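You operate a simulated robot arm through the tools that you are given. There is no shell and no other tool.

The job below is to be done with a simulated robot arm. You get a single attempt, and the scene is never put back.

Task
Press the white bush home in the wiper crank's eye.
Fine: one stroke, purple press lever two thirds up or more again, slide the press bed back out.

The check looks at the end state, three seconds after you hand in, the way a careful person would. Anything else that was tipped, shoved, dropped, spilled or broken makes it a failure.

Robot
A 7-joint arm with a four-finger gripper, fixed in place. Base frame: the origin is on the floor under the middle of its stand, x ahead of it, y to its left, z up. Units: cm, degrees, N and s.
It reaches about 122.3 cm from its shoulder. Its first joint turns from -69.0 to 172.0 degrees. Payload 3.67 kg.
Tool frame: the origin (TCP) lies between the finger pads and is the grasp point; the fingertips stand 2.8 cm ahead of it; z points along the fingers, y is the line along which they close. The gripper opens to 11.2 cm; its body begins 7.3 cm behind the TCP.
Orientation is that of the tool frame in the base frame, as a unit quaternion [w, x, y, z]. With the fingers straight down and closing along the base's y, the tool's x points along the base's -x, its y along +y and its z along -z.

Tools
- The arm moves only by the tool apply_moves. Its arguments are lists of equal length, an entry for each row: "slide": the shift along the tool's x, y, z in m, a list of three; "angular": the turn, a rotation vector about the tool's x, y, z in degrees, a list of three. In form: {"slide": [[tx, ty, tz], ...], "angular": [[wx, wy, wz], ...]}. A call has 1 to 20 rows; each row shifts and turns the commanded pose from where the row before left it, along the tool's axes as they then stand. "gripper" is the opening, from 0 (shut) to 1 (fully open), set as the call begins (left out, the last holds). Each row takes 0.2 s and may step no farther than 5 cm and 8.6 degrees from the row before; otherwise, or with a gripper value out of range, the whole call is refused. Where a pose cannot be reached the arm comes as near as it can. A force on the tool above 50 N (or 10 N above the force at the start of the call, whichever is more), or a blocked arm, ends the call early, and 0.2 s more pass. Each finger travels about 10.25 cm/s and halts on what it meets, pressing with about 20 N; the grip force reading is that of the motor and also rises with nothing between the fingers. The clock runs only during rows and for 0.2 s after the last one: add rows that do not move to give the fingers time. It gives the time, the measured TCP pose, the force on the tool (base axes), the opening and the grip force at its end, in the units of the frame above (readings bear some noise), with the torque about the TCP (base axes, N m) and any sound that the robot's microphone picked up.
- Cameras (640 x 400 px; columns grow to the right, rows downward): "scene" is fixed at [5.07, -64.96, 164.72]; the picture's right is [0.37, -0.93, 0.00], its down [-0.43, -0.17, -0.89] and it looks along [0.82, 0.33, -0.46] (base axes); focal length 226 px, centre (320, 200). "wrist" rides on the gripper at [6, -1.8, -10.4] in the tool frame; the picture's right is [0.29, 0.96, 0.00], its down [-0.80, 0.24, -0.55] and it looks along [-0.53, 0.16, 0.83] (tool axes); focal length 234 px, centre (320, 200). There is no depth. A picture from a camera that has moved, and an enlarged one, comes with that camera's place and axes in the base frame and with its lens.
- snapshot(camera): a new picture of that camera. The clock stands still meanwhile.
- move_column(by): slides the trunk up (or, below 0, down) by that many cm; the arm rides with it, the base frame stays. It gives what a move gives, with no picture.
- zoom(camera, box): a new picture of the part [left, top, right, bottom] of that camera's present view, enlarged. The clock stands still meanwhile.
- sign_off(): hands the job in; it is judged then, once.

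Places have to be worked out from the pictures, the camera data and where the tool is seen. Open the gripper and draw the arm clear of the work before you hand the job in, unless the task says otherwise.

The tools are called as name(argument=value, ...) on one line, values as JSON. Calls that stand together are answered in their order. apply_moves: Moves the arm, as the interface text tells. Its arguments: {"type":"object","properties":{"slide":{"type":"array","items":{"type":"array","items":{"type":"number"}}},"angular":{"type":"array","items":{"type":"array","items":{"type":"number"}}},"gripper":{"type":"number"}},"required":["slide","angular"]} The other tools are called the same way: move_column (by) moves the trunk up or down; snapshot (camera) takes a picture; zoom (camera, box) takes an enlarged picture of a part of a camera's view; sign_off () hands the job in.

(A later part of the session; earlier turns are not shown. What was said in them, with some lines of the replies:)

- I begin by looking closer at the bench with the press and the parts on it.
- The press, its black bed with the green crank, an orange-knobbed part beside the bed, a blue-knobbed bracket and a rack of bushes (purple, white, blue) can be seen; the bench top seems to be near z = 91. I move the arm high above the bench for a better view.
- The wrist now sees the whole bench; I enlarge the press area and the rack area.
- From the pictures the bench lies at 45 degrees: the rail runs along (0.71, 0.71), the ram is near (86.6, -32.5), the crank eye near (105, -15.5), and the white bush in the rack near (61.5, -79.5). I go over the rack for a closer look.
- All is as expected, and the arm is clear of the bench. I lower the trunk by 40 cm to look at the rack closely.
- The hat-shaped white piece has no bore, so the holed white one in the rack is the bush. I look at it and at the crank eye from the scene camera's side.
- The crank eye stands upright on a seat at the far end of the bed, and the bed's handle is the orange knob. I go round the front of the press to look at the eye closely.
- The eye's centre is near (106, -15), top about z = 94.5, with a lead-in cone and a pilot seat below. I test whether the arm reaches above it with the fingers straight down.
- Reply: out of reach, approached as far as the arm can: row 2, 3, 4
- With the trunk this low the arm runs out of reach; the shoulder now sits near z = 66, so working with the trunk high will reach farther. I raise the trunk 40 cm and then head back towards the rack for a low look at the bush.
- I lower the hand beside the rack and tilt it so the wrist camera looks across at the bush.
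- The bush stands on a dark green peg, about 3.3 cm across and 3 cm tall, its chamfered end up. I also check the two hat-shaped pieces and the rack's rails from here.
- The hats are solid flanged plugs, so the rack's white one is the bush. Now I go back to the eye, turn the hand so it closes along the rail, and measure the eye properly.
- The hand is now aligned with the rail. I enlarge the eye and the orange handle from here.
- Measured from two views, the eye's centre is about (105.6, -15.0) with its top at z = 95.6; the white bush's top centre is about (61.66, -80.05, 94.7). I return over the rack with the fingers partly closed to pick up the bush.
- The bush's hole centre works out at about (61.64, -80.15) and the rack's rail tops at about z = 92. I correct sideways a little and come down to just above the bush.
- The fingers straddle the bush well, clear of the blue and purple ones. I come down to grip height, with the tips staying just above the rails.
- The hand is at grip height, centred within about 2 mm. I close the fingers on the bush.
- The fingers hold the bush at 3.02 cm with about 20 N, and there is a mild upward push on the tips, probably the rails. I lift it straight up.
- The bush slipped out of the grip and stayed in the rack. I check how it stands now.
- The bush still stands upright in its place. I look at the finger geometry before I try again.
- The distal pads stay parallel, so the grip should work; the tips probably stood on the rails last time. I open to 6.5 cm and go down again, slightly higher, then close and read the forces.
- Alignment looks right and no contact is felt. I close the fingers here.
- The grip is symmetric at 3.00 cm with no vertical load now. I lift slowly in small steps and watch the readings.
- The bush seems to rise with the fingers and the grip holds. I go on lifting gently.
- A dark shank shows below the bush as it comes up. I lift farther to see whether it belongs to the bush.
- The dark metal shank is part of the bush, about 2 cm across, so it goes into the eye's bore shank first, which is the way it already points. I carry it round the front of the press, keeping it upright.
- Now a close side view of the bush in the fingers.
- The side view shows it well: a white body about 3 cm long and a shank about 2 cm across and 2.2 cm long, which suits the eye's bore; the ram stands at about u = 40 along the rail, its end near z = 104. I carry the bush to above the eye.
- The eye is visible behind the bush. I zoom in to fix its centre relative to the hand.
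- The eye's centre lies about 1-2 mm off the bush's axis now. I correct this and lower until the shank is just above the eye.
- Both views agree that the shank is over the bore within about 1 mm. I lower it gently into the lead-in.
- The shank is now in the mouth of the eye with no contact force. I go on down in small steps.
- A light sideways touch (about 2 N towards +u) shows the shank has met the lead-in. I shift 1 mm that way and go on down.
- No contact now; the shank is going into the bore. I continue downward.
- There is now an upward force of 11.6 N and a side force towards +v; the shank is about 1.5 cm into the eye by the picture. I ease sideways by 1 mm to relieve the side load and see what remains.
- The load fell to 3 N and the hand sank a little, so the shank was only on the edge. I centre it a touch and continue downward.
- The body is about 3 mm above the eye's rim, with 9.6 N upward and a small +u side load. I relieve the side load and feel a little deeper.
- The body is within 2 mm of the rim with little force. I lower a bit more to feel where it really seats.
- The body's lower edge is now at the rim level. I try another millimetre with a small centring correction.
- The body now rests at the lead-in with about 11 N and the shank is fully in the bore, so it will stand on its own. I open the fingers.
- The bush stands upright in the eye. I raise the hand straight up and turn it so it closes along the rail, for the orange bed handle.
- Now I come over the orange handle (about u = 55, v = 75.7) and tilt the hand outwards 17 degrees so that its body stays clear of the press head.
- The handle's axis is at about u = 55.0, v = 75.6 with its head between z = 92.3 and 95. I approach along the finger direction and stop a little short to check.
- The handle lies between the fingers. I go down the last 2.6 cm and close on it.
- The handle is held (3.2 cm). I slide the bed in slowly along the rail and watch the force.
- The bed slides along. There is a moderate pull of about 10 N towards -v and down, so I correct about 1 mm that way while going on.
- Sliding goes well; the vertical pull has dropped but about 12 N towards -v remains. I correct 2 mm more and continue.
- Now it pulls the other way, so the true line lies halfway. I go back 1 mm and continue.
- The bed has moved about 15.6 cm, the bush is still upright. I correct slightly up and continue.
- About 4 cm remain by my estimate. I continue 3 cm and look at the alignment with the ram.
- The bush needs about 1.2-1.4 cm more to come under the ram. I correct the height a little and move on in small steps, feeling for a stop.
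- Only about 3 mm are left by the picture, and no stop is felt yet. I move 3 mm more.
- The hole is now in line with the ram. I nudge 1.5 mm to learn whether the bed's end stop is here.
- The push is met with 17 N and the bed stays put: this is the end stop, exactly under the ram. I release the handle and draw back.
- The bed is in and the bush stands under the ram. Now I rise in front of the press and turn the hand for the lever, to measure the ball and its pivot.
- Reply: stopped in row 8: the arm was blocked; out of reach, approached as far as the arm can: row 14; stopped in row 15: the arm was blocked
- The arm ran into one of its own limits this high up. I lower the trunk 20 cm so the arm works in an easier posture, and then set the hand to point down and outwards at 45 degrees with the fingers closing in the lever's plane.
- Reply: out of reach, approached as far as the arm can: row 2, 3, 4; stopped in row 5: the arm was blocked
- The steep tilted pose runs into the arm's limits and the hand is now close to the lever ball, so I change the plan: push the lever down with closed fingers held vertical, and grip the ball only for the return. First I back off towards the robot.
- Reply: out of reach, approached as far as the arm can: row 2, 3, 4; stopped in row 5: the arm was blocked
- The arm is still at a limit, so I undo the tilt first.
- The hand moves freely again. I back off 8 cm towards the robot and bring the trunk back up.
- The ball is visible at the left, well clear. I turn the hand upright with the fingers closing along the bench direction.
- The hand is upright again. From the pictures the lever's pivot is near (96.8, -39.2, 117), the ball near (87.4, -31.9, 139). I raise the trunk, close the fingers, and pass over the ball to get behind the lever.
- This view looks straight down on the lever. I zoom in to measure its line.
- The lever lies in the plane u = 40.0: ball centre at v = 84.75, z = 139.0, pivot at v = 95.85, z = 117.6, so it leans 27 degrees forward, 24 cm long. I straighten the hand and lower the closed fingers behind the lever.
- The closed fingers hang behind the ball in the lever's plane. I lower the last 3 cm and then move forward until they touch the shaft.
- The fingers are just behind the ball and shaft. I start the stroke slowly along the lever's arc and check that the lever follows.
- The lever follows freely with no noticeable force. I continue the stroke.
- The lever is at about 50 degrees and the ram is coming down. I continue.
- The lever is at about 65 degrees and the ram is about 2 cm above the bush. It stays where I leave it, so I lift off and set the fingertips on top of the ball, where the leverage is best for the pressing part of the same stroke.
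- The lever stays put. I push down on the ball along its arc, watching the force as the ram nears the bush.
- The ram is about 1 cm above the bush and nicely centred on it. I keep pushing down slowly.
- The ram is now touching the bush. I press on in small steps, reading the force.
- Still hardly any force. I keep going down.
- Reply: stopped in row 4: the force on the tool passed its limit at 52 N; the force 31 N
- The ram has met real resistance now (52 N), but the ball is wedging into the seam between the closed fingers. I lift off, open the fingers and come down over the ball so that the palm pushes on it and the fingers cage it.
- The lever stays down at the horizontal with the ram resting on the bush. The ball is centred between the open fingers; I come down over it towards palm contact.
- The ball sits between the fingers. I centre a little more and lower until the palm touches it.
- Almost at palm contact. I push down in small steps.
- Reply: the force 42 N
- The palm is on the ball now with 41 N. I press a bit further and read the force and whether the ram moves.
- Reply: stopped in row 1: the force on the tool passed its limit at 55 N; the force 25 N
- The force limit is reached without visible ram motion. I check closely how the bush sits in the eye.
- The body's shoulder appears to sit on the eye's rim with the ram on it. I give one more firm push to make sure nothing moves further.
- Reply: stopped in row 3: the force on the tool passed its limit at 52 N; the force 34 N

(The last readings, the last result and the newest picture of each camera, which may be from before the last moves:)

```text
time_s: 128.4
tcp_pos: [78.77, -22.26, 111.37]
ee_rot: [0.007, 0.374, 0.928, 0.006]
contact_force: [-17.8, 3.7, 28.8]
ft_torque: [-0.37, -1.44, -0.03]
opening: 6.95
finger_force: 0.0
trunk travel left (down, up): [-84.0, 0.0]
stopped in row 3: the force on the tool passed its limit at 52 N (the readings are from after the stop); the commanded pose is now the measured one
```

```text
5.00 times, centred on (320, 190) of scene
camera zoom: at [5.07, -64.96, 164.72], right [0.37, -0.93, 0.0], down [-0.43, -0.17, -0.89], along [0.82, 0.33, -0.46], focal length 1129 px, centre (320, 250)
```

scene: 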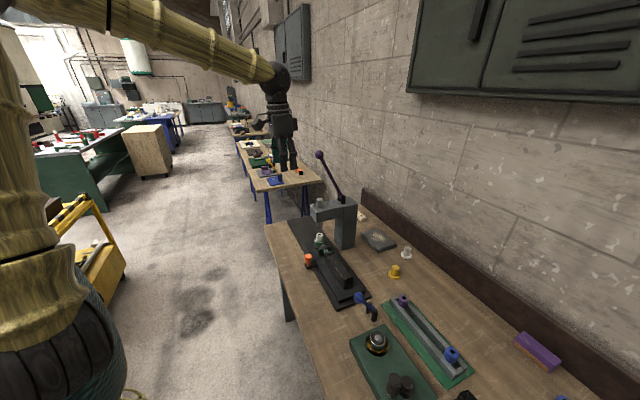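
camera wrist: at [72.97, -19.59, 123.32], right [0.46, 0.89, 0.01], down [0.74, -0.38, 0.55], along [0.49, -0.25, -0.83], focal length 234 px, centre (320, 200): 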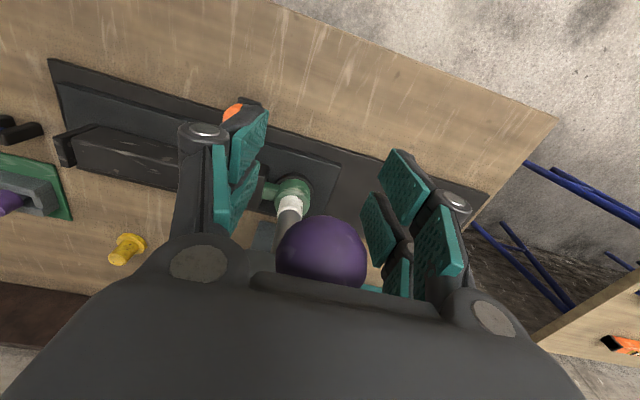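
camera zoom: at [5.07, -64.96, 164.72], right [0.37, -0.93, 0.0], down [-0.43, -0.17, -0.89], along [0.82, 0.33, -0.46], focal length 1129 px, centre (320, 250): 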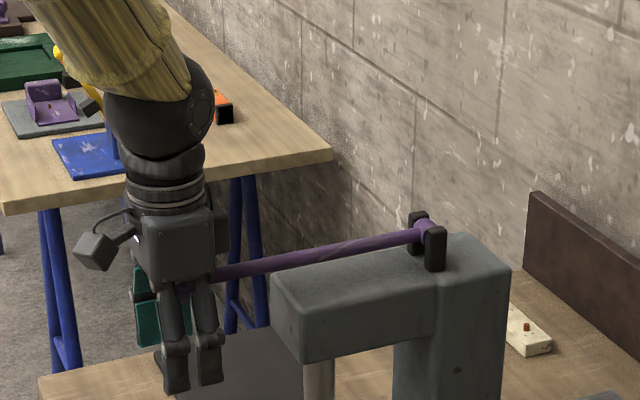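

Nothing moves further at over 50 N on the lever, so the stroke is complete. Now I lift the hand until the ball is between the pads, to grip it and return the lever.

apply_moves(slide=[[0, 0, -0.01], [-0.001, 0, -0.02], [-0.001, 0, -0.02], [-0.001, 0, -0.012], [0, 0, 0]], angular=[[0, 0, 0], [0, 0, 0], [0, 0, 0], [0, 0, 0], [0, 0, 0]])

snapshot(camera="wrist")

zoom(camera="scene", box=[280, 150, 360, 230])

```text
time_s: 129.6
tcp_pos: [79.26, -22.59, 117.18]
ee_rot: [0.005, 0.374, 0.928, 0.005]
contact_force: [-0.1, 0.9, 0.4]
ft_torque: [0.0, 0.01, 0.01]
opening: 6.95
finger_force: 0.1
trunk travel left (down, up): [-84.0, 0.0]
```

```text
taken
camera wrist: at [73.57, -19.88, 127.48], right [0.46, 0.89, 0.01], down [0.73, -0.38, 0.56], along [0.5, -0.25, -0.83], focal length 234 px, centre (320, 200)
```

wrist: 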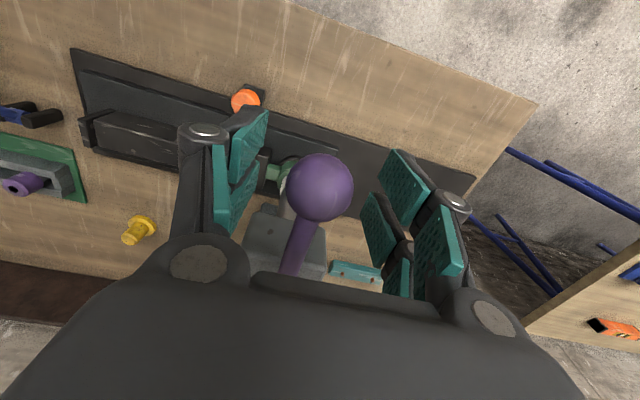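

```text
5.00 times, centred on (320, 190) of scene
camera zoom: at [5.07, -64.96, 164.72], right [0.37, -0.93, 0.0], down [-0.43, -0.17, -0.89], along [0.82, 0.33, -0.46], focal length 1129 px, centre (320, 250)
```

zoom: 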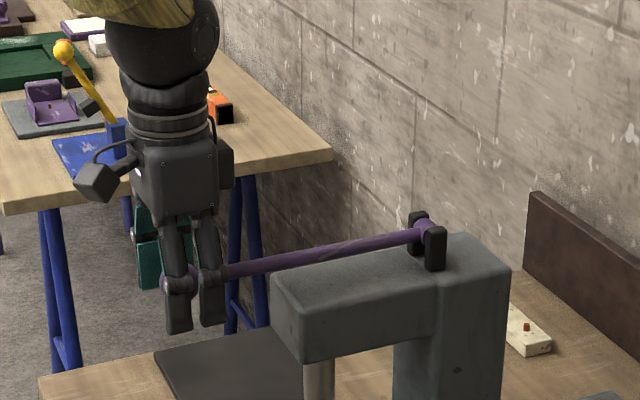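

The ball is right at the grasp point. I close the fingers on it.

apply_moves(slide=[[0, 0, 0], [0, 0, 0], [0, 0, 0]], angular=[[0, 0, 0], [0, 0, 0], [0, 0, 0]], gripper=0.0)

zoom(camera="wrist", box=[240, 120, 400, 270])

```text
time_s: 130.4
tcp_pos: [79.14, -22.63, 117.16]
ee_rot: [0.004, 0.374, 0.928, 0.005]
contact_force: [0.0, -2.2, -1.8]
ft_torque: [-0.11, -0.05, 0.0]
opening: 3.28
finger_force: 45.1
trunk travel left (down, up): [-84.0, 0.0]
```

```text
2.67 times, centred on (320, 195) of wrist
camera zoom: at [73.6, -19.95, 127.44], right [0.46, 0.89, 0.01], down [0.73, -0.38, 0.56], along [0.5, -0.25, -0.83], focal length 624 px, centre (320, 213)
```

zoom: 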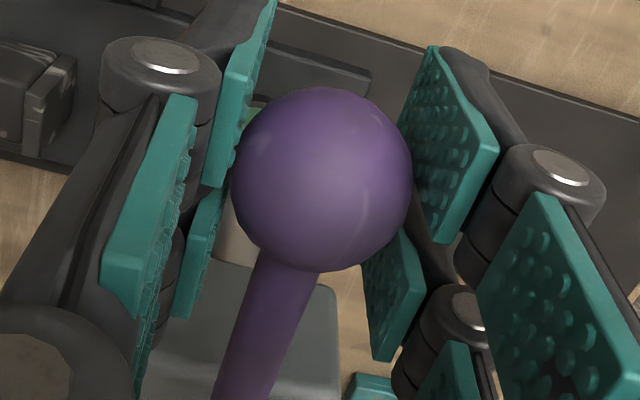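

The ball is held. I raise the lever along its arc, starting gently.

apply_moves(slide=[[-0.0005, 0, -0.0168], [-0.0013, 0, -0.0168], [-0.0029, 0, -0.0165], [-0.0035, 0, -0.0165], [0, 0, 0]], angular=[[0, 0, 0], [0, 0, 0], [0, 0, 0], [0, 0, 0], [0, 0, 0]])

zoom(camera="scene", box=[280, 140, 360, 240])

```text
time_s: 131.6
tcp_pos: [79.9, -23.26, 123.66]
ee_rot: [0.004, 0.374, 0.927, 0.004]
contact_force: [9.0, -8.0, -6.6]
ft_torque: [0.15, 0.34, -0.01]
opening: 3.27
finger_force: 45.1
trunk travel left (down, up): [-84.0, 0.0]
```

```text
4.00 times, centred on (320, 190) of scene
camera zoom: at [5.07, -64.96, 164.72], right [0.37, -0.93, 0.0], down [-0.43, -0.17, -0.89], along [0.82, 0.33, -0.46], focal length 903 px, centre (320, 240)
```

zoom: 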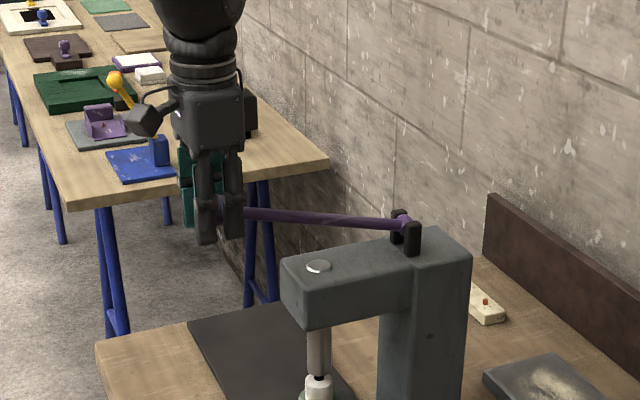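

The lever rises with the hand and the ram lifts off. I add a small correction towards the pivot and continue.

apply_moves(slide=[[-0.0065, 0, -0.016], [-0.0062, 0, -0.0158], [-0.0073, 0, -0.0151], [-0.0079, 0, -0.0148], [0, 0, 0]], angular=[[0, 0, 0], [0, 0, 0], [0, 0, 0], [0, 0, 0], [0, 0, 0]])

zoom(camera="scene", box=[280, 130, 370, 240])

```text
time_s: 132.8
tcp_pos: [81.66, -25.11, 129.87]
ee_rot: [0.005, 0.373, 0.928, 0.004]
contact_force: [-3.5, 2.0, -4.3]
ft_torque: [0.63, 0.65, 0.04]
opening: 3.27
finger_force: 44.9
trunk travel left (down, up): [-84.0, 0.0]
```

```text
3.64 times, centred on (325, 185) of scene
camera zoom: at [5.07, -64.96, 164.72], right [0.37, -0.93, 0.0], down [-0.43, -0.17, -0.89], along [0.82, 0.33, -0.46], focal length 821 px, centre (302, 254)
```

zoom: 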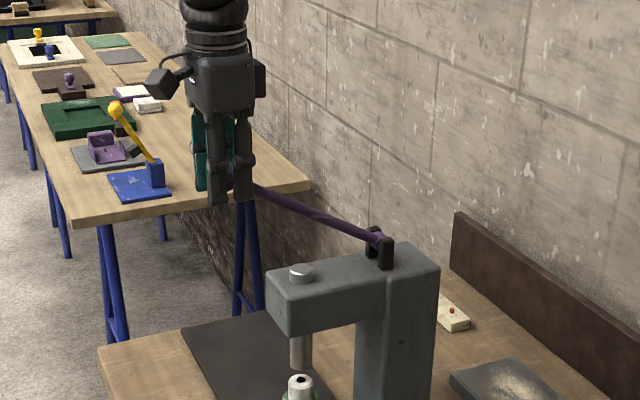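

Going well. I continue the return.

apply_moves(slide=[[-0.0091, 0, -0.0141], [-0.0097, 0, -0.0136], [-0.0111, 0, -0.0127], [-0.0117, 0, -0.0119], [0, 0, 0]], angular=[[0, 0, 0], [0, 0, 0], [0, 0, 0], [0, 0, 0], [0, 0, 0]])

apply_moves(slide=[[-0.0128, 0, -0.011], [-0.0133, 0, -0.0101], [-0.0138, 0, -0.0088], [0, 0, 0]], angular=[[0, 0, 0], [0, 0, 0], [0, 0, 0], [0, 0, 0]])

zoom(camera="scene", box=[280, 110, 370, 240])

snapshot(camera="wrist")

```text
time_s: 134.0
tcp_pos: [84.63, -28.04, 135.21]
ee_rot: [0.005, 0.373, 0.928, 0.005]
contact_force: [-1.4, 5.1, -1.2]
ft_torque: [0.35, 0.42, -0.02]
opening: 3.29
finger_force: 45.1
trunk travel left (down, up): [-84.0, 0.0]
```

```text
time_s: 135.0
tcp_pos: [87.49, -30.88, 138.25]
ee_rot: [0.005, 0.373, 0.928, 0.004]
contact_force: [-2.6, -0.4, -2.5]
ft_torque: [0.06, 0.33, -0.09]
opening: 3.29
finger_force: 44.9
trunk travel left (down, up): [-84.0, 0.0]
```

```text
3.08 times, centred on (325, 175) of scene
camera zoom: at [5.07, -64.96, 164.72], right [0.37, -0.93, 0.0], down [-0.43, -0.17, -0.89], along [0.82, 0.33, -0.46], focal length 695 px, centre (305, 277)
```

zoom: 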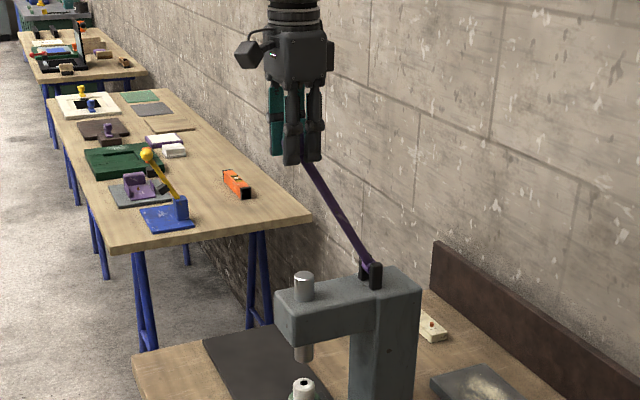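

```text
taken
camera wrist: at [81.81, -28.16, 148.61], right [0.46, 0.89, 0.01], down [0.73, -0.38, 0.56], along [0.5, -0.25, -0.83], focal length 234 px, centre (320, 200)
```

wrist: 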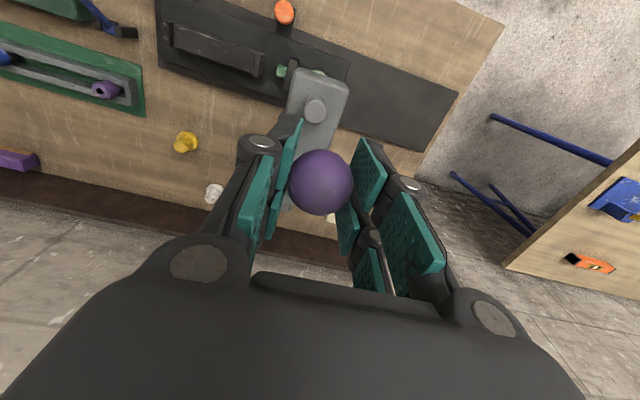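

The lever is nearly back at its first position. I move the last centimetre up.

apply_moves(slide=[[-0.006, 0, -0.0035], [-0.004, 0, -0.0022], [0, 0, 0]], angular=[[0, 0, 0], [0, 0, 0], [0, 0, 0]])

zoom(camera="scene", box=[300, 205, 340, 250])

```text
time_s: 135.8
tcp_pos: [88.12, -31.4, 138.78]
ee_rot: [0.006, 0.374, 0.927, 0.005]
contact_force: [-5.2, 1.5, -3.1]
ft_torque: [0.53, 0.73, 0.05]
opening: 3.27
finger_force: 44.5
trunk travel left (down, up): [-84.0, 0.0]
```

```text
8.89 times, centred on (320, 228) of scene
camera zoom: at [5.07, -64.96, 164.72], right [0.37, -0.93, 0.0], down [-0.43, -0.17, -0.89], along [0.82, 0.33, -0.46], focal length 2008 px, centre (320, -44)
```

zoom: 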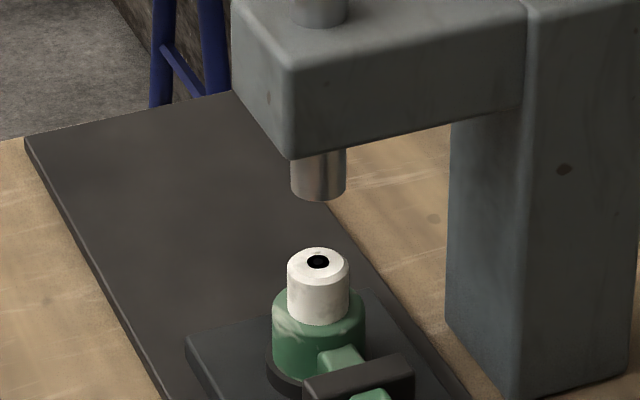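

The ram is up again. I compare the bush's height with the picture from before the stroke.

zoom(camera="scene", box=[305, 210, 335, 240])

zoom(camera="scene", box=[308, 226, 332, 250])

```text
13.33 times, centred on (320, 225) of scene
camera zoom: at [5.07, -64.96, 164.72], right [0.37, -0.93, 0.0], down [-0.43, -0.17, -0.89], along [0.82, 0.33, -0.46], focal length 3011 px, centre (320, -133)
```

zoom: 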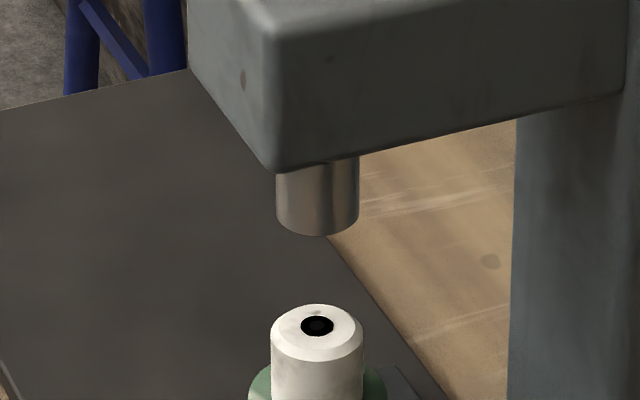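

```text
16.00 times, centred on (320, 238) of scene
camera zoom: at [5.07, -64.96, 164.72], right [0.37, -0.93, 0.0], down [-0.43, -0.17, -0.89], along [0.82, 0.33, -0.46], focal length 3614 px, centre (320, -408)
```

zoom: 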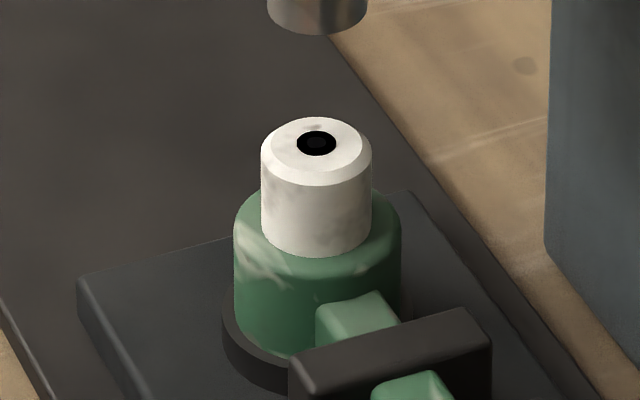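

The ram's lowest point met the bush at the lever's bottom stop and the bush sits shoulder-down on the eye, so the stroke did its job. I let go of the ball and lift away.

apply_moves(slide=[[0, 0, 0], [0, 0, 0], [0, 0, 0]], angular=[[0, 0, 0], [0, 0, 0], [0, 0, 0]], gripper=0.7)

apply_moves(slide=[[0, 0, -0.015], [0, 0, -0.03], [0, 0, -0.03], [0, 0, 0]], angular=[[0, 0, 0], [0, 0, 0], [0, 0, 0], [0, 0, 0]])

zoom(camera="scene", box=[280, 100, 370, 240])

snapshot(camera="wrist")

```text
time_s: 136.6
tcp_pos: [88.1, -31.48, 138.78]
ee_rot: [0.005, 0.374, 0.928, 0.005]
contact_force: [-0.5, 0.7, -0.6]
ft_torque: [0.02, -0.01, 0.01]
opening: 7.84
finger_force: 0.1
trunk travel left (down, up): [-84.0, 0.0]
```

```text
time_s: 137.6
tcp_pos: [88.2, -31.35, 146.37]
ee_rot: [0.004, 0.374, 0.928, 0.005]
contact_force: [1.0, -0.3, -0.1]
ft_torque: [-0.01, 0.05, -0.02]
opening: 7.86
finger_force: 0.2
trunk travel left (down, up): [-84.0, 0.0]
```

```text
2.86 times, centred on (325, 170) of scene
camera zoom: at [5.07, -64.96, 164.72], right [0.37, -0.93, 0.0], down [-0.43, -0.17, -0.89], along [0.82, 0.33, -0.46], focal length 645 px, centre (306, 286)
```

zoom: 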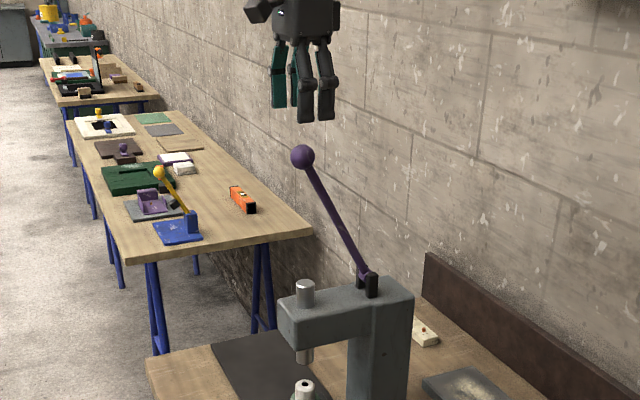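

```text
taken
camera wrist: at [82.5, -28.7, 156.73], right [0.46, 0.89, 0.01], down [0.73, -0.38, 0.56], along [0.5, -0.25, -0.83], focal length 234 px, centre (320, 200)
```

wrist: 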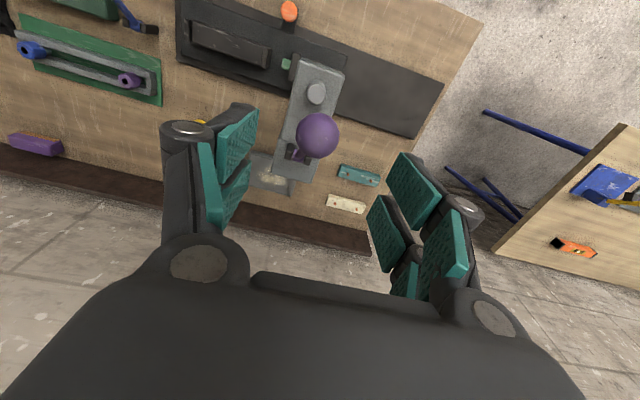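

The lever stands at its first position on its own. Now I go for the orange handle again: back away from the press, then down in front of it.

apply_moves(slide=[[0.041, -0.023, 0], [0.041, -0.023, 0], [0.041, -0.023, 0], [0.041, -0.023, 0], [0, 0, 0.043], [0, 0, 0.043], [0, 0, 0.043], [0, 0, 0.043], [0, 0, 0.043], [0, 0, 0.043], [0, 0, 0.043], [0, 0, 0.04], [0, 0, 0]], angular=[[0, 0, 0], [0, 0, 0], [0, 0, 0], [0, 0, 0], [0, 0, 0], [0, 0, 0], [0, 0, 0], [0, 0, 0], [0, 0, 0], [0, 0, 0], [0, 0, 0], [0, 0, 0], [0, 0, 0]], gripper=0.58)

snapshot(camera="wrist")

snapshot(camera="scene")

```text
time_s: 140.4
tcp_pos: [70.12, -26.7, 112.4]
ee_rot: [0.005, 0.374, 0.927, 0.005]
contact_force: [-0.8, -0.1, -0.4]
ft_torque: [-0.02, 0.0, -0.01]
opening: 6.51
finger_force: 0.1
trunk travel left (down, up): [-84.0, 0.0]
```

```text
taken
camera wrist: at [64.45, -23.95, 122.68], right [0.46, 0.89, 0.01], down [0.73, -0.38, 0.56], along [0.5, -0.25, -0.83], focal length 234 px, centre (320, 200)
```

wrist: 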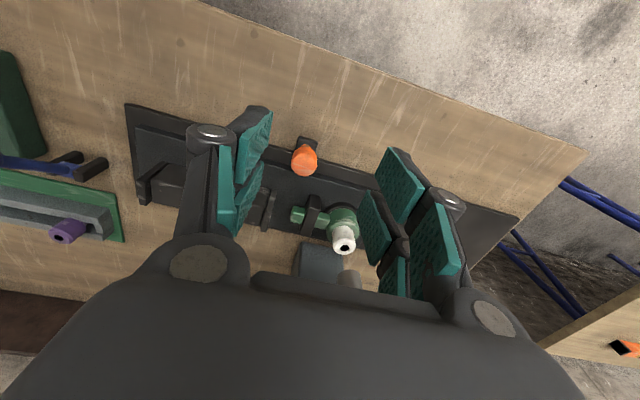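

```text
taken
```

scene: 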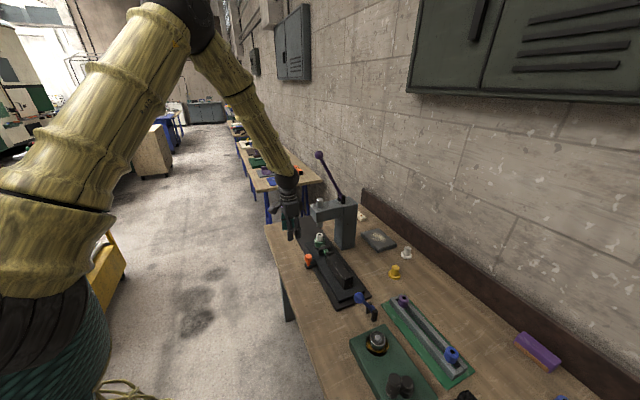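

From here I can also look at the bush more closely.

zoom(camera="wrist", box=[310, 195, 370, 260])

zoom(camera="wrist", box=[270, 120, 350, 200])

```text
6.15 times, centred on (340, 228) of wrist
camera zoom: at [64.45, -23.95, 122.68], right [0.46, 0.89, 0.01], down [0.73, -0.38, 0.56], along [0.5, -0.25, -0.83], focal length 1441 px, centre (197, 31)
```

zoom: 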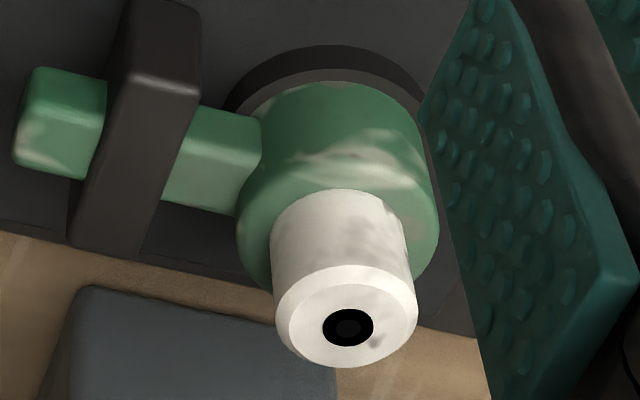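

```text
5.00 times, centred on (310, 160) of wrist
camera zoom: at [64.45, -23.95, 122.68], right [0.46, 0.89, 0.01], down [0.73, -0.38, 0.56], along [0.5, -0.25, -0.83], focal length 1171 px, centre (370, 400)
```

zoom: 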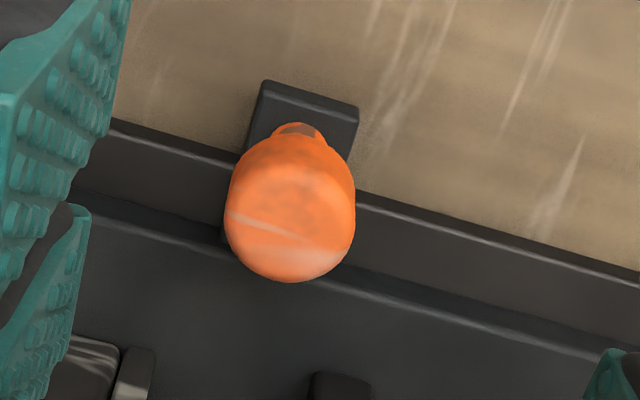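

The bush sits flat on the eye with no shank showing. I go down to the handle, tilting the hand outwards as before.

apply_moves(slide=[[-0.0175, 0.001, 0.032], [-0.0175, 0.001, 0.032], [0, 0, 0], [0, 0, 0], [0, 0, 0]], angular=[[0, 0, 0], [0, 0, 0], [0, -8.3, 0], [0, -8.3, 0], [0, 0, 0]])

snapshot(camera="wrist")

zoom(camera="scene", box=[270, 170, 350, 270])

```text
time_s: 141.6
tcp_pos: [73.08, -29.29, 105.74]
ee_rot: [0.139, 0.371, 0.917, -0.048]
contact_force: [0.4, 0.6, -0.4]
ft_torque: [0.03, -0.01, 0.01]
opening: 6.46
finger_force: 0.1
trunk travel left (down, up): [-84.0, 0.0]
```

```text
taken
camera wrist: at [65.46, -24.61, 113.95], right [0.47, 0.88, -0.07], down [0.59, -0.25, 0.77], along [0.66, -0.4, -0.64], focal length 234 px, centre (320, 200)
```

wrist: 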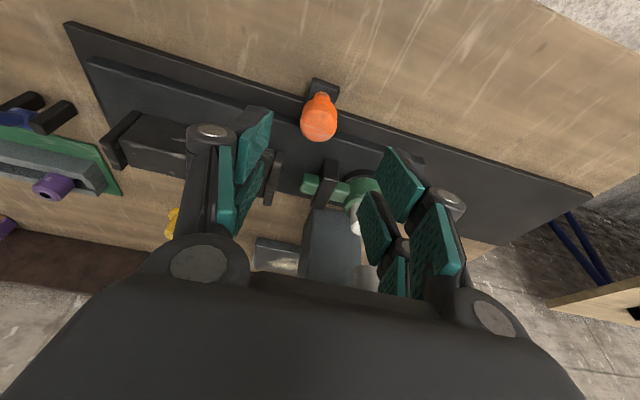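

```text
4.00 times, centred on (310, 220) of scene
camera zoom: at [5.07, -64.96, 164.72], right [0.37, -0.93, 0.0], down [-0.43, -0.17, -0.89], along [0.82, 0.33, -0.46], focal length 903 px, centre (360, 120)
```

zoom: 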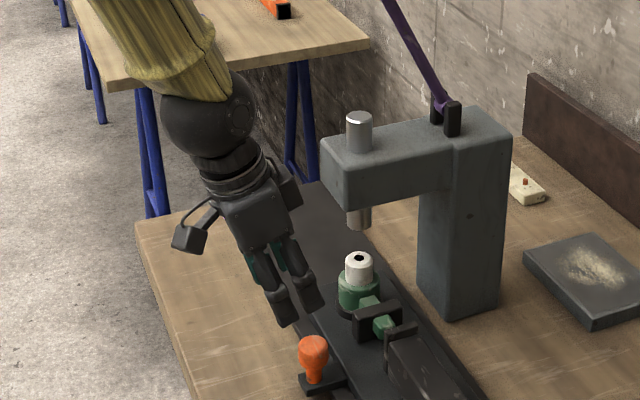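

The handle is straight ahead of the fingers. I approach it along the finger direction.

apply_moves(slide=[[0.0009, -0.0006, 0.03], [0.0009, -0.0006, 0.03], [0.0009, -0.0006, 0.03], [0, 0, 0]], angular=[[0, 0, 0], [0, 0, 0], [0, 0, 0], [0, 0, 0]])

snapshot(camera="wrist")

```text
time_s: 142.6
tcp_pos: [74.72, -30.46, 96.99]
ee_rot: [0.14, 0.37, 0.917, -0.049]
contact_force: [-0.9, -1.0, -0.6]
ft_torque: [0.03, 0.0, 0.0]
opening: 6.48
finger_force: 0.0
trunk travel left (down, up): [-84.0, 0.0]
```

```text
taken
camera wrist: at [67.15, -25.92, 105.24], right [0.47, 0.88, -0.07], down [0.59, -0.25, 0.77], along [0.66, -0.4, -0.64], focal length 234 px, centre (320, 200)
```

wrist: 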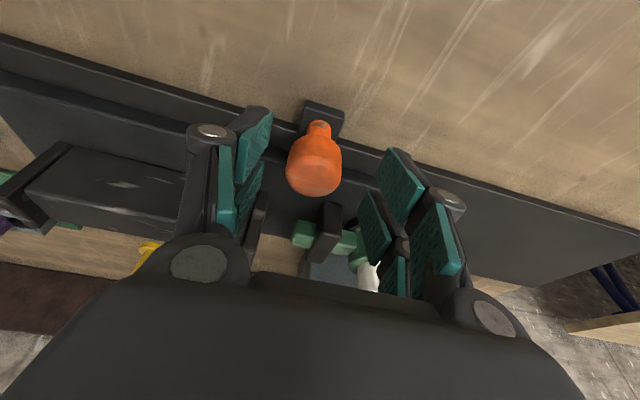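

apply_moves(slide=[[-0.0013, -0.0017, 0.0132], [-0.0013, -0.0017, 0.0132], [0, 0, 0]], angular=[[0, 0, 0], [0, 0, 0], [0, 0, 0]])

apply_moves(slide=[[0, 0, 0], [0, 0, 0], [0, 0, 0]], angular=[[0, 0, 0], [0, 0, 0], [0, 0, 0]], gripper=0.0)

snapshot(camera="wrist")

zoom(camera="scene", box=[280, 195, 350, 275])

```text
time_s: 143.4
tcp_pos: [75.22, -31.37, 94.51]
ee_rot: [0.139, 0.371, 0.917, -0.049]
contact_force: [0.2, 0.8, 0.4]
ft_torque: [0.0, 0.01, -0.01]
opening: 6.48
finger_force: 0.2
trunk travel left (down, up): [-84.0, 0.0]
```

```text
time_s: 144.2
tcp_pos: [75.27, -31.49, 94.47]
ee_rot: [0.139, 0.371, 0.917, -0.05]
contact_force: [1.7, 0.6, -2.1]
ft_torque: [-0.47, 0.3, -0.03]
opening: 3.22
finger_force: 45.0
trunk travel left (down, up): [-84.0, 0.0]
```

```text
taken
camera wrist: at [67.7, -26.8, 102.61], right [0.47, 0.88, -0.07], down [0.59, -0.25, 0.76], along [0.66, -0.4, -0.64], focal length 234 px, centre (320, 200)
```

wrist: 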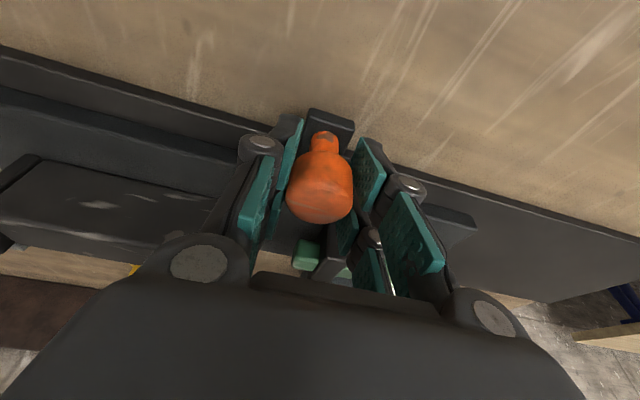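

```text
5.00 times, centred on (315, 235) of scene
camera zoom: at [5.07, -64.96, 164.72], right [0.37, -0.93, 0.0], down [-0.43, -0.17, -0.89], along [0.82, 0.33, -0.46], focal length 1129 px, centre (345, 25)
```

zoom: 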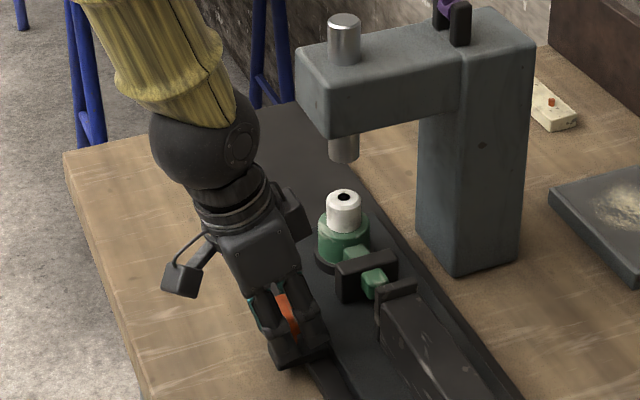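

The handle is held. I slide the bed back out along the rail, correcting for the slight yaw of the hand.

apply_moves(slide=[[-0.0001, 0.006, 0.0001], [-0.0001, 0.01, 0.0002], [-0.0001, 0.01, 0.0002], [-0.0001, 0.01, 0.0002], [0, 0, 0]], angular=[[0, 0, 0], [0, 0, 0], [0, 0, 0], [0, 0, 0], [0, 0, 0]])

zoom(camera="scene", box=[270, 185, 350, 275])

```text
time_s: 145.4
tcp_pos: [77.69, -28.99, 94.4]
ee_rot: [0.139, 0.371, 0.917, -0.049]
contact_force: [1.6, -1.4, 4.8]
ft_torque: [0.01, 0.8, -0.36]
opening: 3.2
finger_force: 44.8
trunk travel left (down, up): [-84.0, 0.0]
```

```text
4.44 times, centred on (310, 230) of scene
camera zoom: at [5.07, -64.96, 164.72], right [0.37, -0.93, 0.0], down [-0.43, -0.17, -0.89], along [0.82, 0.33, -0.46], focal length 1004 px, centre (364, 67)
```

zoom: 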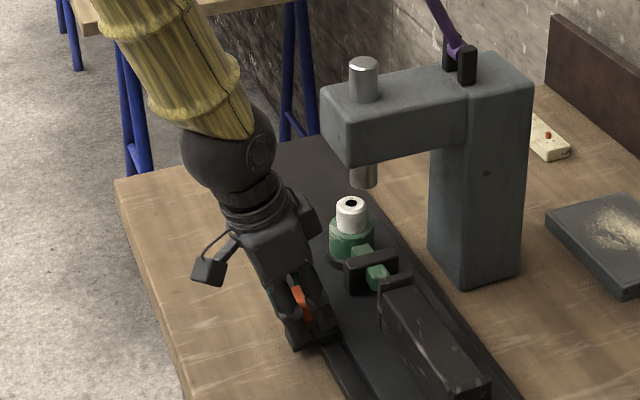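

The bed moves with small forces. I continue.

apply_moves(slide=[[-0.0002, 0.01, 0.0001], [-0.0001, 0.01, 0.0001], [-0.0001, 0.01, 0.0001], [-0.0001, 0.01, 0.0001], [-0.0001, 0.01, 0.0001], [0, 0, 0]], angular=[[0, 0, 0], [0, 0, 0], [0, 0, 0], [0, 0, 0], [0, 0, 0], [0, 0, 0]])

```text
time_s: 146.8
tcp_pos: [81.29, -25.44, 94.44]
ee_rot: [0.138, 0.37, 0.917, -0.049]
contact_force: [1.1, -3.2, -9.0]
ft_torque: [-0.69, 0.35, -0.32]
opening: 3.2
finger_force: 45.3
trunk travel left (down, up): [-84.0, 0.0]
```

apply_moves(slide=[[0.0001, 0.01, 0.0008], [-0.0001, 0.01, 0.0002], [-0.0001, 0.01, 0.0002], [-0.0001, 0.01, 0.0002], [-0.0001, 0.01, 0.0002], [0, 0, 0]], angular=[[0, 0, 0], [0, 0, 0], [0, 0, 0], [0, 0, 0], [0, 0, 0], [0, 0, 0]])

zoom(camera="scene", box=[260, 180, 350, 270])

```text
time_s: 148.2
tcp_pos: [84.89, -21.79, 94.34]
ee_rot: [0.138, 0.371, 0.917, -0.05]
contact_force: [-3.6, 2.9, -1.5]
ft_torque: [0.12, 1.04, -0.45]
opening: 3.22
finger_force: 45.3
trunk travel left (down, up): [-84.0, 0.0]
```

```text
4.44 times, centred on (305, 225) of scene
camera zoom: at [5.07, -64.96, 164.72], right [0.37, -0.93, 0.0], down [-0.43, -0.17, -0.89], along [0.82, 0.33, -0.46], focal length 1004 px, centre (387, 89)
```

zoom: 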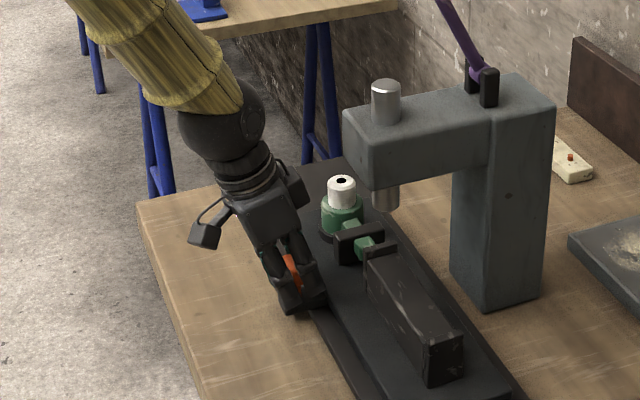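

About 10 cm remain. I continue.

apply_moves(slide=[[0.0002, 0.01, 0.0002], [-0.0001, 0.01, 0.0002], [-0.0001, 0.01, 0.0002], [-0.0001, 0.01, 0.0002], [-0.0001, 0.01, 0.0002], [0, 0, 0]], angular=[[0, 0, 0], [0, 0, 0], [0, 0, 0], [0, 0, 0], [0, 0, 0], [0, 0, 0]])

apply_moves(slide=[[0, 0.01, 0.0002], [-0.0001, 0.01, 0.0002], [-0.0001, 0.01, 0.0002], [-0.0001, 0.01, 0.0002], [0, 0, 0]], angular=[[0, 0, 0], [0, 0, 0], [0, 0, 0], [0, 0, 0], [0, 0, 0]])

zoom(camera="scene", box=[260, 180, 350, 270])

```text
time_s: 149.6
tcp_pos: [88.32, -18.22, 94.51]
ee_rot: [0.139, 0.37, 0.917, -0.049]
contact_force: [3.0, -5.1, 1.1]
ft_torque: [-0.57, 0.74, -0.34]
opening: 3.22
finger_force: 44.8
trunk travel left (down, up): [-84.0, 0.0]
```

```text
time_s: 150.8
tcp_pos: [91.2, -15.37, 94.36]
ee_rot: [0.139, 0.37, 0.917, -0.049]
contact_force: [0.4, 0.6, 4.5]
ft_torque: [0.05, 0.95, -0.41]
opening: 3.21
finger_force: 45.4
trunk travel left (down, up): [-84.0, 0.0]
```

```text
4.44 times, centred on (305, 225) of scene
camera zoom: at [5.07, -64.96, 164.72], right [0.37, -0.93, 0.0], down [-0.43, -0.17, -0.89], along [0.82, 0.33, -0.46], focal length 1004 px, centre (387, 89)
```

zoom: 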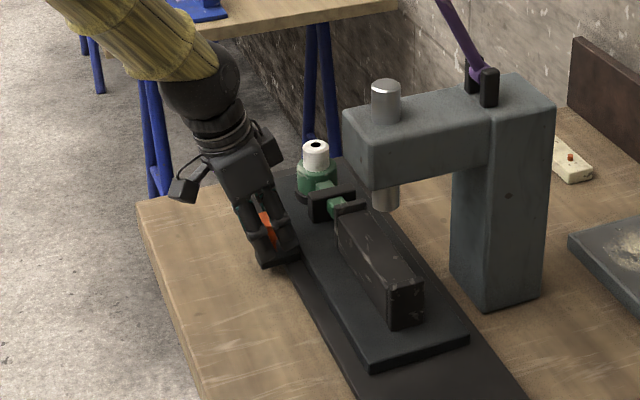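

One centimetre or so is left. I finish gently, feeling for the outer stop.

apply_moves(slide=[[0, 0.006, 0], [0, 0.005, 0], [0, 0.002, 0], [0, 0, 0]], angular=[[0, 0, 0], [0, 0, 0], [0, 0, 0], [0, 0, 0]])

zoom(camera="scene", box=[260, 180, 350, 270])

```text
time_s: 151.8
tcp_pos: [92.04, -14.51, 94.32]
ee_rot: [0.139, 0.371, 0.917, -0.049]
contact_force: [3.1, -3.4, 8.8]
ft_torque: [-0.74, 0.77, -0.3]
opening: 3.22
finger_force: 45.5
trunk travel left (down, up): [-84.0, 0.0]
```

```text
4.44 times, centred on (305, 225) of scene
camera zoom: at [5.07, -64.96, 164.72], right [0.37, -0.93, 0.0], down [-0.43, -0.17, -0.89], along [0.82, 0.33, -0.46], focal length 1004 px, centre (387, 89)
```

zoom: 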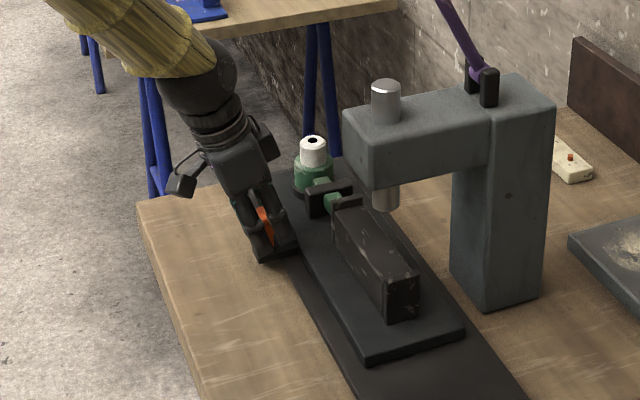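

apply_moves(slide=[[0, 0.001, -0.0003], [0, 0.001, 0], [0, 0, 0]], angular=[[0, 0, 0], [0, 0, 0], [0, 0, 0]])

```text
time_s: 152.6
tcp_pos: [92.12, -14.39, 94.35]
ee_rot: [0.139, 0.37, 0.917, -0.048]
contact_force: [6.6, -7.5, 8.4]
ft_torque: [-0.6, 0.85, -0.35]
opening: 3.22
finger_force: 44.4
trunk travel left (down, up): [-84.0, 0.0]
```

apply_moves(slide=[[-0.0008, 0.0015, -0.0005], [0, 0, 0], [0, 0, 0]], angular=[[0, 0, 0], [0, 0, 0], [0, 0, 0]])

zoom(camera="scene", box=[260, 180, 350, 270])

```text
time_s: 153.4
tcp_pos: [92.15, -14.45, 94.37]
ee_rot: [0.139, 0.37, 0.917, -0.049]
contact_force: [3.7, -9.1, 6.4]
ft_torque: [-0.55, 0.9, -0.48]
opening: 3.2
finger_force: 45.1
trunk travel left (down, up): [-84.0, 0.0]
```

```text
4.44 times, centred on (305, 225) of scene
camera zoom: at [5.07, -64.96, 164.72], right [0.37, -0.93, 0.0], down [-0.43, -0.17, -0.89], along [0.82, 0.33, -0.46], focal length 1004 px, centre (387, 89)
```

zoom: 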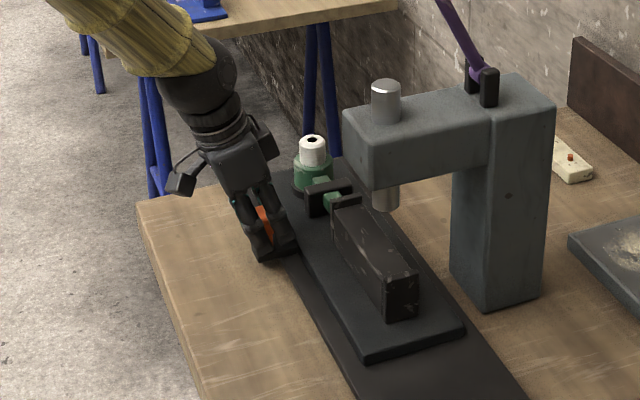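

The bed is back at its first position and begins to resist, so it is fully out. I release the handle and draw the hand back.

apply_moves(slide=[[0, 0, 0], [0, 0, 0], [0, 0, 0]], angular=[[0, 0, 0], [0, 0, 0], [0, 0, 0]], gripper=0.58)

apply_moves(slide=[[0, 0, -0.01], [0, 0, -0.02], [0, 0, -0.03], [0, 0, -0.04], [0, 0, -0.04], [0, 0, -0.04], [0, 0, 0]], angular=[[0, 0, 0], [0, 0, 0], [0, 0, 0], [0, 0, 0], [0, 0, 0], [0, 0, 0], [0, 0, 0]])

snapshot(camera="wrist")

snapshot(camera="scene")

```text
time_s: 154.2
tcp_pos: [92.32, -14.27, 94.3]
ee_rot: [0.138, 0.371, 0.917, -0.05]
contact_force: [0.6, 0.5, -0.1]
ft_torque: [-0.02, -0.03, -0.01]
opening: 6.48
finger_force: 0.1
trunk travel left (down, up): [-84.0, 0.0]
```

```text
time_s: 155.8
tcp_pos: [88.08, -11.92, 110.41]
ee_rot: [0.129, 0.377, 0.916, -0.051]
contact_force: [0.7, 0.3, 0.4]
ft_torque: [-0.01, -0.01, -0.02]
opening: 6.49
finger_force: 0.1
trunk travel left (down, up): [-84.0, 0.0]
```

```text
taken
camera wrist: at [80.7, -7.18, 118.81], right [0.48, 0.88, -0.08], down [0.6, -0.26, 0.75], along [0.64, -0.41, -0.65], focal length 234 px, centre (320, 200)
```

wrist: 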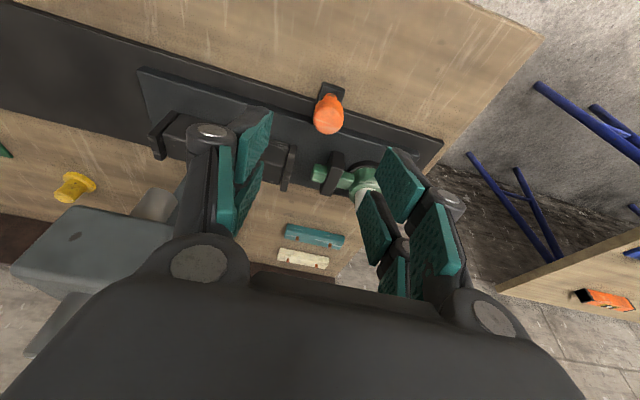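

```text
taken
```

scene: 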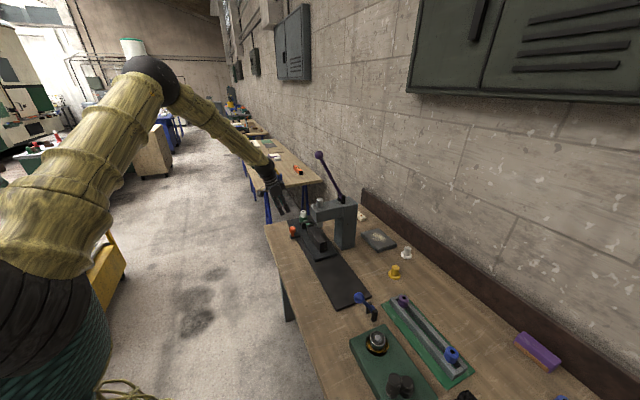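

The bed is out and the lever is up. I inspect the bush's seat closely once more.

zoom(camera="scene", box=[295, 204, 317, 226])

zoom(camera="scene", box=[260, 140, 360, 260])

```text
16.00 times, centred on (306, 215) of scene
camera zoom: at [5.07, -64.96, 164.72], right [0.37, -0.93, 0.0], down [-0.43, -0.17, -0.89], along [0.82, 0.33, -0.46], focal length 3614 px, centre (544, -40)
```

zoom: 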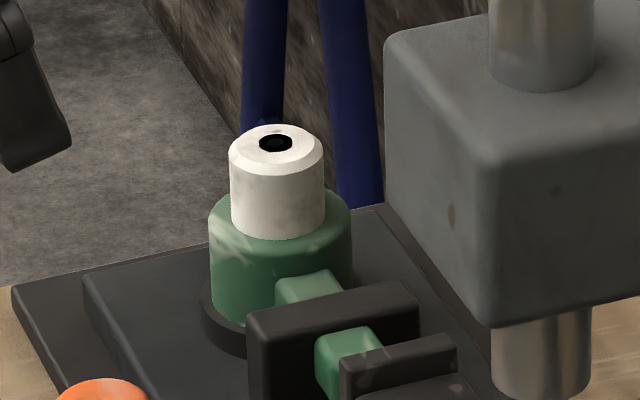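

```text
3.33 times, centred on (310, 200) of scene
camera zoom: at [5.07, -64.96, 164.72], right [0.37, -0.93, 0.0], down [-0.43, -0.17, -0.89], along [0.82, 0.33, -0.46], focal length 753 px, centre (353, 200)
```

zoom: 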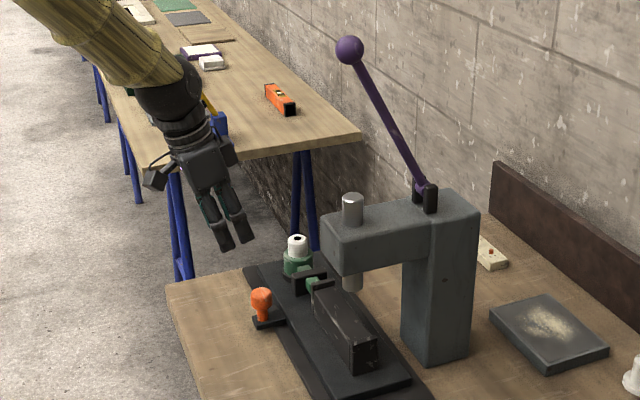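

The bush's shoulder sits on the eye's rim within about a millimetre, the lever is fully up, and the bed is out. I open the gripper and draw the arm well clear of the bench.

apply_moves(slide=[[0, 0, -0.02], [0, 0, -0.02], [0.02, 0, -0.02], [0.03, 0, -0.02], [0.04, 0, -0.01], [0.04, 0, -0.01], [0.04, 0, -0.01], [0.04, 0, -0.01], [0.03, 0, 0], [0, 0, 0]], angular=[[0, 8, 0], [0, 8, 0], [0, 0, 0], [0, 0, 0], [0, 0, 0], [0, 0, 0], [0, 0, 0], [0, 0, 0], [0, 0, 0], [0, 0, 0]], gripper=1.0)

snapshot(camera="scene")

snapshot(camera="wrist")

```text
time_s: 157.6
tcp_pos: [69.92, 1.86, 113.78]
ee_rot: [-0.082, 0.401, 0.913, -0.001]
contact_force: [-1.3, -0.9, -0.4]
ft_torque: [0.01, -0.02, -0.02]
opening: 11.19
finger_force: 0.2
trunk travel left (down, up): [-84.0, 0.0]
stopped in row 9: the arm was blocked; the commanded pose is now the measured one
```

```text
taken
```

scene: 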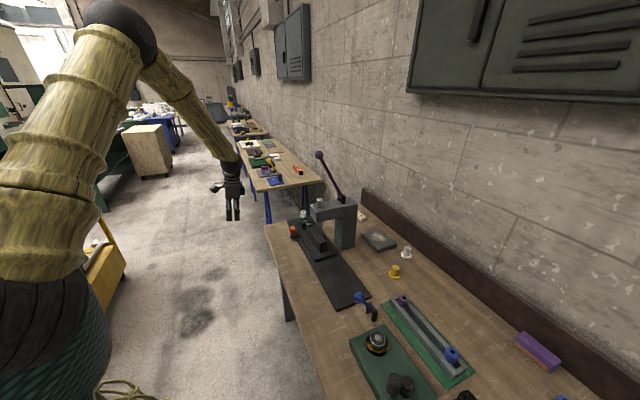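

```text
taken
camera wrist: at [66.25, 4.22, 125.08], right [0.51, 0.86, -0.02], down [0.79, -0.45, 0.41], along [0.34, -0.22, -0.91], focal length 234 px, centre (320, 200)
```

wrist: 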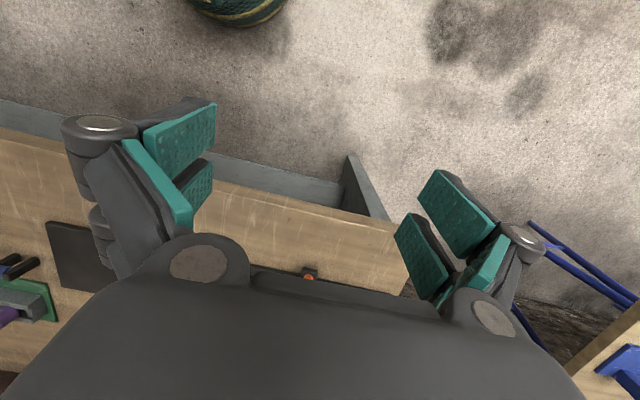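

The arm is clear of the bench. A last look over the bench to make sure everything else is in its place.

zoom(camera="scene", box=[260, 140, 440, 260])

zoom(camera="scene", box=[330, 260, 570, 400])

```text
3.33 times, centred on (350, 200) of scene
camera zoom: at [5.07, -64.96, 164.72], right [0.37, -0.93, 0.0], down [-0.43, -0.17, -0.89], along [0.82, 0.33, -0.46], focal length 753 px, centre (220, 200)
```

zoom: 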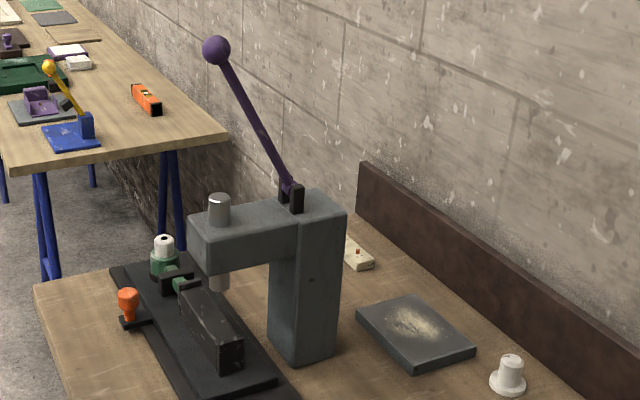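

```text
2.67 times, centred on (450, 330) of scene
camera zoom: at [5.07, -64.96, 164.72], right [0.37, -0.93, 0.0], down [-0.43, -0.17, -0.89], along [0.82, 0.33, -0.46], focal length 602 px, centre (-27, -147)
```

zoom: 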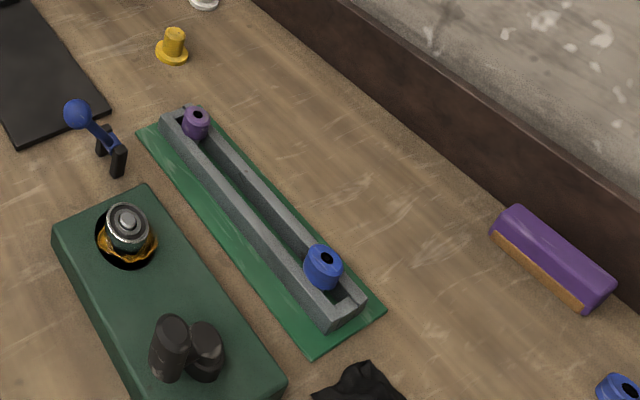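

Everything on the bench is in place: the white bush sits shoulder-down in the crank's eye, the purple lever is up, the bed is out, and the gripper is open and clear. I hand the job in.

sign_off()

```text
The job is handed in.
```

The white bush is in the wiper crank's eye with its shoulder on the rim. The purple lever is back at its starting position, the press bed is slid out, and I have handed the job in.

- **Bush:** It went most of the way in by hand. The press pushed on it with more than 50 N at the lever and it moved no further that I could see. By the pictures the shoulder is on the rim to within a millimetre or two, so I take it as home. I could not measure the depth directly.
- **Stroke:** I made one stroke, but lifted off twice on the way down to change how the hand pushed. The lever stayed where it was each time.
- **Lever and bed:** The lever stands up on its own. The bed is back at its outer stop.
- **Rest of the bench:** The purple and blue bushes and the other parts look untouched. On my first try at picking up the white bush the grip slipped, but the bush stayed upright in the rack.
- **Arm:** The gripper is open and the arm is clear of the bench.
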